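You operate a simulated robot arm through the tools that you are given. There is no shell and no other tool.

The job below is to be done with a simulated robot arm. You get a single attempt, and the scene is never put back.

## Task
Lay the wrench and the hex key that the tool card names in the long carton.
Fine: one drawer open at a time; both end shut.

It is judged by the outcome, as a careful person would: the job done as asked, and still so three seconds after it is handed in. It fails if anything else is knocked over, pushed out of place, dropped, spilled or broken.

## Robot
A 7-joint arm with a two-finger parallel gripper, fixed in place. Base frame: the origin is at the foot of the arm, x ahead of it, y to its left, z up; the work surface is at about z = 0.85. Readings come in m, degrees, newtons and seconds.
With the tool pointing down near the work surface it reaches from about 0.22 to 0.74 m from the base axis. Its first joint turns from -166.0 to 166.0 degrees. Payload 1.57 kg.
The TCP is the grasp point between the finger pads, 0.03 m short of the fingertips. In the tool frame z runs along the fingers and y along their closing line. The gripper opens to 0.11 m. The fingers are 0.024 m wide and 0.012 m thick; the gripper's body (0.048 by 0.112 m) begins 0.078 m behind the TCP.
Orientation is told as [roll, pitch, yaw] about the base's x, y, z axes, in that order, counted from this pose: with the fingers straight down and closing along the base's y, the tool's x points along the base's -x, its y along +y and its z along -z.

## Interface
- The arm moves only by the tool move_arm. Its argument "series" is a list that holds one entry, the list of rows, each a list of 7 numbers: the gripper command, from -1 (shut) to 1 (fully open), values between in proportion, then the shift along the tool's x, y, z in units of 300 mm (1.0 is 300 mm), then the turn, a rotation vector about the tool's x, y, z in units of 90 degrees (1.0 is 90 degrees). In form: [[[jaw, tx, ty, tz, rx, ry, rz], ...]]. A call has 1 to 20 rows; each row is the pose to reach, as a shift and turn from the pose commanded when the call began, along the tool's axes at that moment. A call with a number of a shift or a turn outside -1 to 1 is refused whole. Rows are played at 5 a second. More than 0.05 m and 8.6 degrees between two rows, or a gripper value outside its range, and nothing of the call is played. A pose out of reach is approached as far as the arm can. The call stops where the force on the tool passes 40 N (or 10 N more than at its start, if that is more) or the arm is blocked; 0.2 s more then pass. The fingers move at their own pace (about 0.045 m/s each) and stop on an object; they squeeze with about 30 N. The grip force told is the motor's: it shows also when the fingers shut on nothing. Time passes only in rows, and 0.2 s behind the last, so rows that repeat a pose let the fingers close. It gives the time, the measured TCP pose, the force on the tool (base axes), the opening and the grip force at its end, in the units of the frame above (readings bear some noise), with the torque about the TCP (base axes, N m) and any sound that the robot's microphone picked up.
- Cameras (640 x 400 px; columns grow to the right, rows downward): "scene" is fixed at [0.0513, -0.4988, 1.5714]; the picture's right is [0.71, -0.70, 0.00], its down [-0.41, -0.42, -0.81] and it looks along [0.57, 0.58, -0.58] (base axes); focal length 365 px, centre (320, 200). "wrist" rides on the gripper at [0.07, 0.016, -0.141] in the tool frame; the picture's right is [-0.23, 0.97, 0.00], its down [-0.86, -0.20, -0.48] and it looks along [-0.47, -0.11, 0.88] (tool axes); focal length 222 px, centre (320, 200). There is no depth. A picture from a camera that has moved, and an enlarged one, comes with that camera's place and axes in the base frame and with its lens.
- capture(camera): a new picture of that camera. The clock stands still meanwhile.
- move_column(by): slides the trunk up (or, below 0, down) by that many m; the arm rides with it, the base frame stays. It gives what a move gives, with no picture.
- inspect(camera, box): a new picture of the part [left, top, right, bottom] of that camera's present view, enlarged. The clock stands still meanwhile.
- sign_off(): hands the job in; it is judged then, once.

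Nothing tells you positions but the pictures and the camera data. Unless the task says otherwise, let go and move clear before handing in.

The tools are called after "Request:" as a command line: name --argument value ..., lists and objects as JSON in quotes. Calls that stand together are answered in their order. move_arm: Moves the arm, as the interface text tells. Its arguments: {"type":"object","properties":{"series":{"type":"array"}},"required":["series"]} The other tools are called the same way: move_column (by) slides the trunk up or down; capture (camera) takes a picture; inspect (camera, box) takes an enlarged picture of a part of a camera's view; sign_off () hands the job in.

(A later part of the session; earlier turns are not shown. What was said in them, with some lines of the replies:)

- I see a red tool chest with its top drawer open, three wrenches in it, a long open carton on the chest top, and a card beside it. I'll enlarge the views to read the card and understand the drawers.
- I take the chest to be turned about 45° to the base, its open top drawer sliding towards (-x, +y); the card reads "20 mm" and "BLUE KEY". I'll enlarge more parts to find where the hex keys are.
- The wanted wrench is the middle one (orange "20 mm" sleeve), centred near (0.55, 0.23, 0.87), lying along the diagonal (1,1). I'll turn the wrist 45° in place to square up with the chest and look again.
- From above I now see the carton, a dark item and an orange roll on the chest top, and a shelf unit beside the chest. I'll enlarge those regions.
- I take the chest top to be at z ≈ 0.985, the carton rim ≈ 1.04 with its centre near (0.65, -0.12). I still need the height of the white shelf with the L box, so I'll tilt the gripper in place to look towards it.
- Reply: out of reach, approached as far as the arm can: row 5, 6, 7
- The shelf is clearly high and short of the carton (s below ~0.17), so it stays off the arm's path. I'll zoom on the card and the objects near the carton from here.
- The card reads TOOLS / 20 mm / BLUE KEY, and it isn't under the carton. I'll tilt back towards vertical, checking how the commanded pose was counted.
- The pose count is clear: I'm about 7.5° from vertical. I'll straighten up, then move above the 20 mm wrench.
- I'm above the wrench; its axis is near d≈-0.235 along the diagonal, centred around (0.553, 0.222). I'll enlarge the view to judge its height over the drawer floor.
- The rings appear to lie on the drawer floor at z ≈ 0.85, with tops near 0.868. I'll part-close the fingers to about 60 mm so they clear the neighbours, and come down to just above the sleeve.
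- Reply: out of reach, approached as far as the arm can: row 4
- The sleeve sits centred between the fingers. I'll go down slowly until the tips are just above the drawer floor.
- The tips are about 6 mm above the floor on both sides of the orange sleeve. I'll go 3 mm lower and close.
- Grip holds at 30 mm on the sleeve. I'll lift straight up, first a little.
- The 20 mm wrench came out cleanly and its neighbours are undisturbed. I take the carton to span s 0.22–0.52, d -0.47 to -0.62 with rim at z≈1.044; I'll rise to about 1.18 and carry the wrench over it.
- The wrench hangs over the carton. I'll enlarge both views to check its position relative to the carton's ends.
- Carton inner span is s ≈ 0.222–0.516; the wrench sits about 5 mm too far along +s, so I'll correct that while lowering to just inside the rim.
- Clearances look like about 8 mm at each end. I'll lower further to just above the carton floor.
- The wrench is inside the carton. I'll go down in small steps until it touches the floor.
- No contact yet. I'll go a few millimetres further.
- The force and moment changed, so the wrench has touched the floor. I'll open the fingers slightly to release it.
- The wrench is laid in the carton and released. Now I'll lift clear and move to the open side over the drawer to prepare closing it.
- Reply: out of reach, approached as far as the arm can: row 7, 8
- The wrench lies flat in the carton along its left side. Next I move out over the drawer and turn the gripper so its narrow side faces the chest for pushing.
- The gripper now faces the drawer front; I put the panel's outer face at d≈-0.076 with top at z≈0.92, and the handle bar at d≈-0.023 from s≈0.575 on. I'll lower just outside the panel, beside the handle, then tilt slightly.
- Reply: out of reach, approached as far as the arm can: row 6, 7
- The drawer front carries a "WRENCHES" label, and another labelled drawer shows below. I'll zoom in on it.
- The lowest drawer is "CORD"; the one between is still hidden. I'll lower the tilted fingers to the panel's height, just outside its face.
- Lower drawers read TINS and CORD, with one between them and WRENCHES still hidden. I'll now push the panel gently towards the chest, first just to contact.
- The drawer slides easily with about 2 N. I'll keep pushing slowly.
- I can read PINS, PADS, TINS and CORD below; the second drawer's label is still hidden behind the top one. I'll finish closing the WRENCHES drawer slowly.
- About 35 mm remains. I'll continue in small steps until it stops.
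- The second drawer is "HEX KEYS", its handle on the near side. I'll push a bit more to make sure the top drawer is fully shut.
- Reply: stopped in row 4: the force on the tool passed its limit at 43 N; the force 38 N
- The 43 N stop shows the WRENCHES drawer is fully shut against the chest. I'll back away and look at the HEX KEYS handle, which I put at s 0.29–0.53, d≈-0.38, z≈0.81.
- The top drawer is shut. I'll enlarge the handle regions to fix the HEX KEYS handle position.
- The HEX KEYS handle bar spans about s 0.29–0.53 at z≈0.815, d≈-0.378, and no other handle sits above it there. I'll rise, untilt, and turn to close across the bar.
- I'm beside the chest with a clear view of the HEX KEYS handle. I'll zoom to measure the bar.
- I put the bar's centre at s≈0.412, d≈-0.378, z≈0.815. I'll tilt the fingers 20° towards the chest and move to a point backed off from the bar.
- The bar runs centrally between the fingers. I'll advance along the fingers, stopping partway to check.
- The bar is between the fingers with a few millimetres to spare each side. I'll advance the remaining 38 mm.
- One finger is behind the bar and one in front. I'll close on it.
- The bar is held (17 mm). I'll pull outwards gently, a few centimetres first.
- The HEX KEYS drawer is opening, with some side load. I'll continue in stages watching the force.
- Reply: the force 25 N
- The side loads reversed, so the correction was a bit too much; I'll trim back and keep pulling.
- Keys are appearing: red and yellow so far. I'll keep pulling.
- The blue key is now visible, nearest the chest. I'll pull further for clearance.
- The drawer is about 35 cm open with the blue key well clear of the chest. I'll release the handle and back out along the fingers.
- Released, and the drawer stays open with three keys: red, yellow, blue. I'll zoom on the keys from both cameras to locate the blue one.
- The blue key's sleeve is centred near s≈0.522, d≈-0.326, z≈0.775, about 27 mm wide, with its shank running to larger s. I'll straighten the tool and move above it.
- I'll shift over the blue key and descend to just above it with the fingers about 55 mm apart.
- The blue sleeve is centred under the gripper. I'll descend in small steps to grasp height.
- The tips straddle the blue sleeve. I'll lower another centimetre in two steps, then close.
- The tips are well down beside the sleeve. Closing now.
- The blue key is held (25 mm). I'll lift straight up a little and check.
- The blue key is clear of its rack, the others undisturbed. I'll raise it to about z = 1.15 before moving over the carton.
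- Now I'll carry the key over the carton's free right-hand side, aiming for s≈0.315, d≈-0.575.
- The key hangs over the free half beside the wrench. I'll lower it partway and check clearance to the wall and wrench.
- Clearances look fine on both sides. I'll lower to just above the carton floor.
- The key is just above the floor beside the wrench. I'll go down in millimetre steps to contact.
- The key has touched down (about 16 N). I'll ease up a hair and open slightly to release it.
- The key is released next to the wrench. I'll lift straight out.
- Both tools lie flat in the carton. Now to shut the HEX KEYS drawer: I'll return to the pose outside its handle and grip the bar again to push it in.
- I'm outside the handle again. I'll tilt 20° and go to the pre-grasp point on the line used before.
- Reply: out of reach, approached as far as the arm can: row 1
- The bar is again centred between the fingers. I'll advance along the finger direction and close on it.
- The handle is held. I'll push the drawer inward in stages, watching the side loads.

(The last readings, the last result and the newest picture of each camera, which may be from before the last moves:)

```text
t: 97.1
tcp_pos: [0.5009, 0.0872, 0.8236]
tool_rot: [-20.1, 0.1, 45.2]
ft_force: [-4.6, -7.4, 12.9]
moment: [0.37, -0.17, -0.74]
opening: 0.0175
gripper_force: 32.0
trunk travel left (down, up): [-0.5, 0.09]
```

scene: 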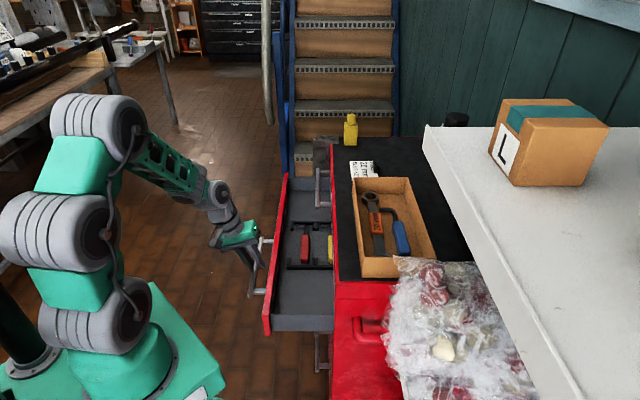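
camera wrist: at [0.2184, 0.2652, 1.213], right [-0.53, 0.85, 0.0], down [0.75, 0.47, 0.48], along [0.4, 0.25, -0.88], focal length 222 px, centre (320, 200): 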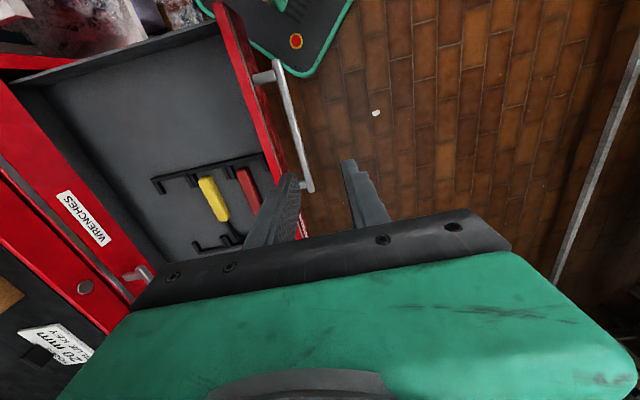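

Request:
move_arm --series '[[[-1, 0.0015, -0.0474, 0.0162, 0, 0, 0], [-1, 0.0015, -0.0944, 0.0333, 0, 0, 0], [-1, 0.0015, -0.1414, 0.0504, 0, 0, 0], [-1, 0.0015, -0.1884, 0.0675, 0, 0, 0], [-1, 0.0015, -0.217, 0.0779, 0, 0, 0], [-1, 0.0015, -0.217, 0.0779, 0, 0, 0]]]'

Request:
inspect --camera "scene" --box '[260, 150, 380, 330]'

```text
t: 98.5
tcp_pos: [0.5485, 0.0388, 0.8238]
tool_rot: [-20.0, 0.2, 45.3]
ft_force: [-0.9, 1.3, -4.9]
moment: [0.7, -0.31, -0.6]
opening: 0.0178
gripper_force: 32.7
trunk travel left (down, up): [-0.5, 0.09]
```

```text
2.22 times, centred on (320, 240) of scene
camera zoom: at [0.0513, -0.4988, 1.5714], right [0.71, -0.7, 0.0], down [-0.41, -0.42, -0.81], along [0.57, 0.58, -0.58], focal length 811 px, centre (320, 111)
```

zoom: 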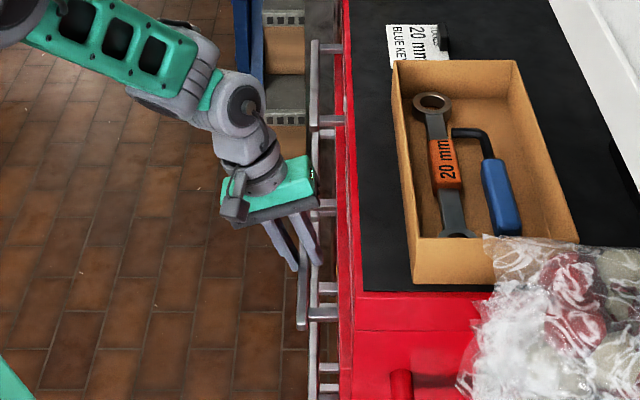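

About 13 mm remain. I'll finish in small steps until it stops.

Request:
move_arm --series '[[[-1, 0, -0.0125, 0.0046, 0, 0, 0], [-1, 0, -0.0251, 0.0091, 0, 0, 0], [-1, 0, -0.0376, 0.0137, 0, 0, 0], [-1, 0, -0.0439, 0.016, 0, 0, 0], [-1, 0, -0.0501, 0.0183, 0, 0, 0], [-1, 0, -0.0501, 0.0183, 0, 0, 0]]]'

Request:
inspect --camera "scene" --box '[260, 150, 380, 330]'

```text
t: 99.9
tcp_pos: [0.5586, 0.0296, 0.825]
tool_rot: [-20.0, 0.2, 45.4]
ft_force: [-15.5, 29.5, -3.7]
moment: [0.47, 0.54, -0.81]
opening: 0.0174
gripper_force: 32.4
trunk travel left (down, up): [-0.5, 0.09]
```

```text
2.22 times, centred on (320, 240) of scene
camera zoom: at [0.0513, -0.4988, 1.5714], right [0.71, -0.7, 0.0], down [-0.41, -0.42, -0.81], along [0.57, 0.58, -0.58], focal length 811 px, centre (320, 111)
```

zoom: 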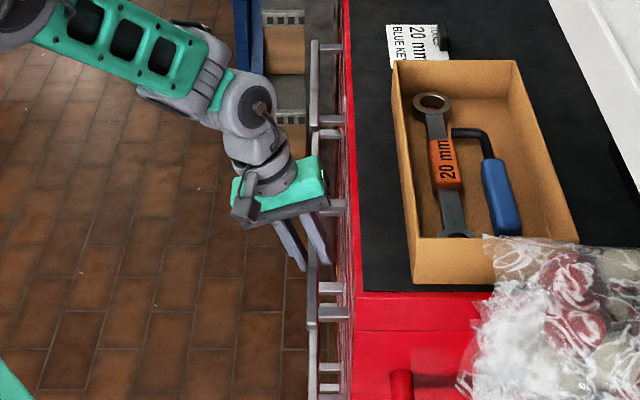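

The drawer is against its stop with 32 N and the handles line up. I'll release and back out along the fingers.

Request:
move_arm --series '[[[-0.345, 0, 0, 0, 0, 0, 0], [-0.345, 0, 0, 0, 0, 0, 0], [-0.345, 0, 0, 0, 0, 0, 0]]]'

Request:
move_arm --series '[[[-0.345, 0, 0, -0.04, 0, 0, 0], [-0.345, 0, 0, -0.1, 0, 0, 0], [-0.345, 0, 0, -0.17, 0, 0, 0], [-0.345, 0, 0, -0.26, 0, 0, 0], [-0.345, 0, 0, -0.36, 0, 0, 0], [-0.345, 0, 0.05, -0.48, 0, 0, 0], [-0.345, 0, 0.1, -0.55, 0, 0, 0], [-0.345, 0, 0.1, -0.55, 0, 0, 0]]]'

Request:
capture --camera "wrist"

Request:
capture --camera "scene"

```text
t: 100.7
tcp_pos: [0.5592, 0.0269, 0.8254]
tool_rot: [-20.1, 0.2, 45.0]
ft_force: [0.5, -1.1, -0.8]
moment: [0.0, -0.03, -0.06]
opening: 0.0361
gripper_force: 0.2
trunk travel left (down, up): [-0.5, 0.09]
```

```text
t: 102.5
tcp_pos: [0.4997, 0.0884, 0.9693]
tool_rot: [-19.9, 0.1, 45.2]
ft_force: [-0.1, 0.3, 0.6]
moment: [0.01, 0.01, -0.02]
opening: 0.036
gripper_force: 0.1
trunk travel left (down, up): [-0.5, 0.09]
```

```text
taken
camera wrist: at [0.4072, 0.0851, 1.098], right [-0.49, 0.81, -0.33], down [0.62, 0.59, 0.52], along [0.61, 0.04, -0.79], focal length 222 px, centre (320, 200)
```

wrist: 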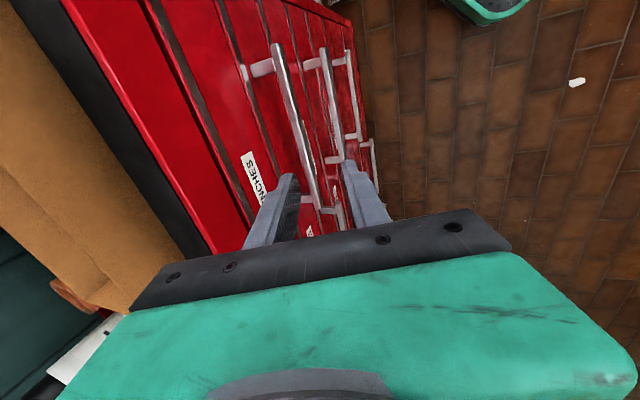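

```text
taken
```

scene: 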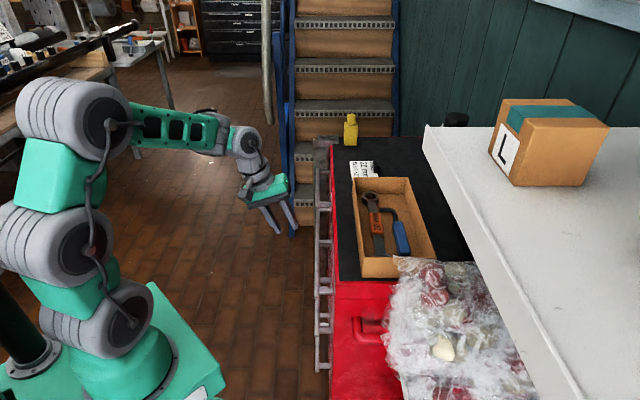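

Both drawers look shut. I'll move further away, and take a close look at the chest front and the carton to confirm.

Request:
move_arm --series '[[[-0.345, 0, 0.08, -0.08, -0.075, 0, 0], [-0.345, 0, 0.16, -0.16, -0.15, 0, 0], [-0.345, 0, 0.24, -0.24, -0.222, 0, 0], [-0.345, 0, 0.3, -0.34, -0.222, 0, 0], [-0.345, 0, 0.36, -0.44, -0.222, 0, 0], [-0.345, 0, 0.36, -0.44, -0.222, 0, 0]]]'

Request:
capture --camera "wrist"

Request:
inspect --camera "scene" --box '[290, 130, 450, 380]'

```text
t: 103.9
tcp_pos: [0.3958, 0.1912, 1.0559]
tool_rot: [0.1, 0.2, 45.3]
ft_force: [-0.1, -0.1, -0.2]
moment: [0.01, 0.01, 0.01]
opening: 0.0361
gripper_force: 0.1
trunk travel left (down, up): [-0.5, 0.09]
```

```text
taken
camera wrist: at [0.336, 0.154, 1.1986], right [-0.53, 0.85, 0.0], down [0.75, 0.47, 0.48], along [0.4, 0.25, -0.88], focal length 222 px, centre (320, 200)
```

wrist: 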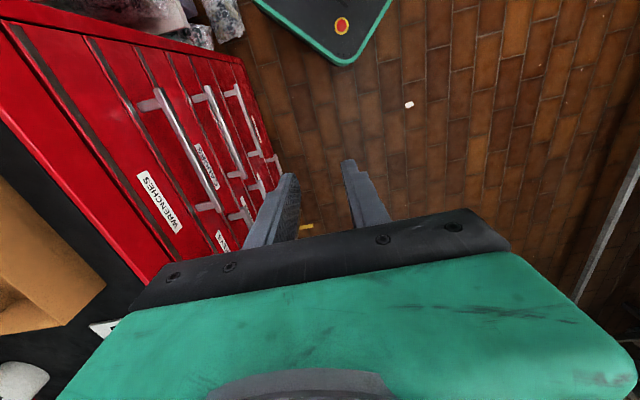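

```text
1.60 times, centred on (370, 255) of scene
camera zoom: at [0.0513, -0.4988, 1.5714], right [0.71, -0.7, 0.0], down [-0.41, -0.42, -0.81], along [0.57, 0.58, -0.58], focal length 584 px, centre (240, 112)
```

zoom: 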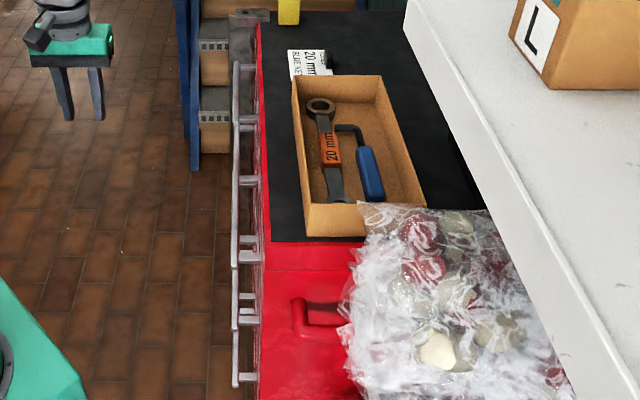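

Request:
inspect --camera "wrist" --box '[0, 10, 300, 290]'

Request:
inspect --camera "scene" --box '[305, 135, 385, 265]'

Request:
inspect --camera "scene" --box '[335, 150, 455, 290]'

```text
1.43 times, centred on (150, 150) of wrist
camera zoom: at [0.336, 0.154, 1.1986], right [-0.53, 0.85, 0.0], down [0.75, 0.47, 0.48], along [0.4, 0.25, -0.88], focal length 317 px, centre (563, 271)
```

zoom: 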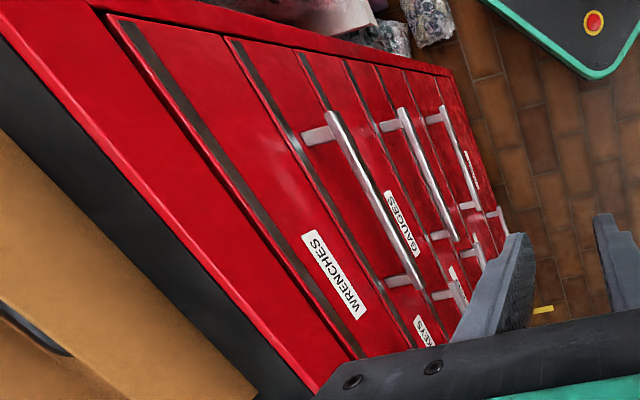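

```text
3.08 times, centred on (345, 200) of scene
camera zoom: at [0.0513, -0.4988, 1.5714], right [0.71, -0.7, 0.0], down [-0.41, -0.42, -0.81], along [0.57, 0.58, -0.58], focal length 1123 px, centre (243, 200)
```

zoom: 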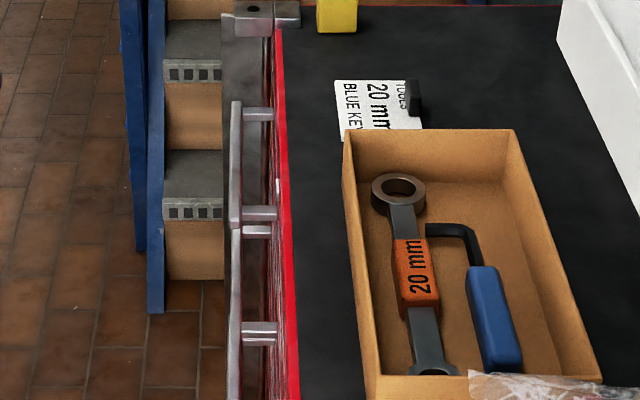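

```text
2.86 times, centred on (395, 220) of scene
camera zoom: at [0.0513, -0.4988, 1.5714], right [0.71, -0.7, 0.0], down [-0.41, -0.42, -0.81], along [0.57, 0.58, -0.58], focal length 1043 px, centre (106, 143)
```

zoom: 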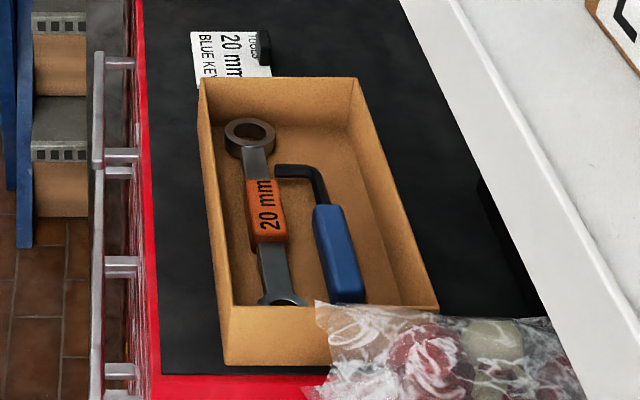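

The 20 mm wrench and the blue key lie flat in the long carton. Both drawers are flush with the chest front, nothing else has moved, and the arm is clear and empty, so I'm handing the job in.

Request:
sign_off

```text
The job is handed in.
```

The job is handed in. The 20 mm wrench and the blue hex key named on the card are lying flat side by side in the long carton.

- **Drawers:** Only one was open at a time. I shut WRENCHES before opening HEX KEYS, then pushed HEX KEYS in until it hit its stop. In the last pictures both sit flush with the chest front.
- **Everything else:** The other tools stayed in their racks, and the carton and card look unmoved. The gripper is empty and clear of the chest.

The force limit stopped the arm once, at 43 N, when the WRENCHES drawer hit its stop. Nothing looked disturbed afterwards.
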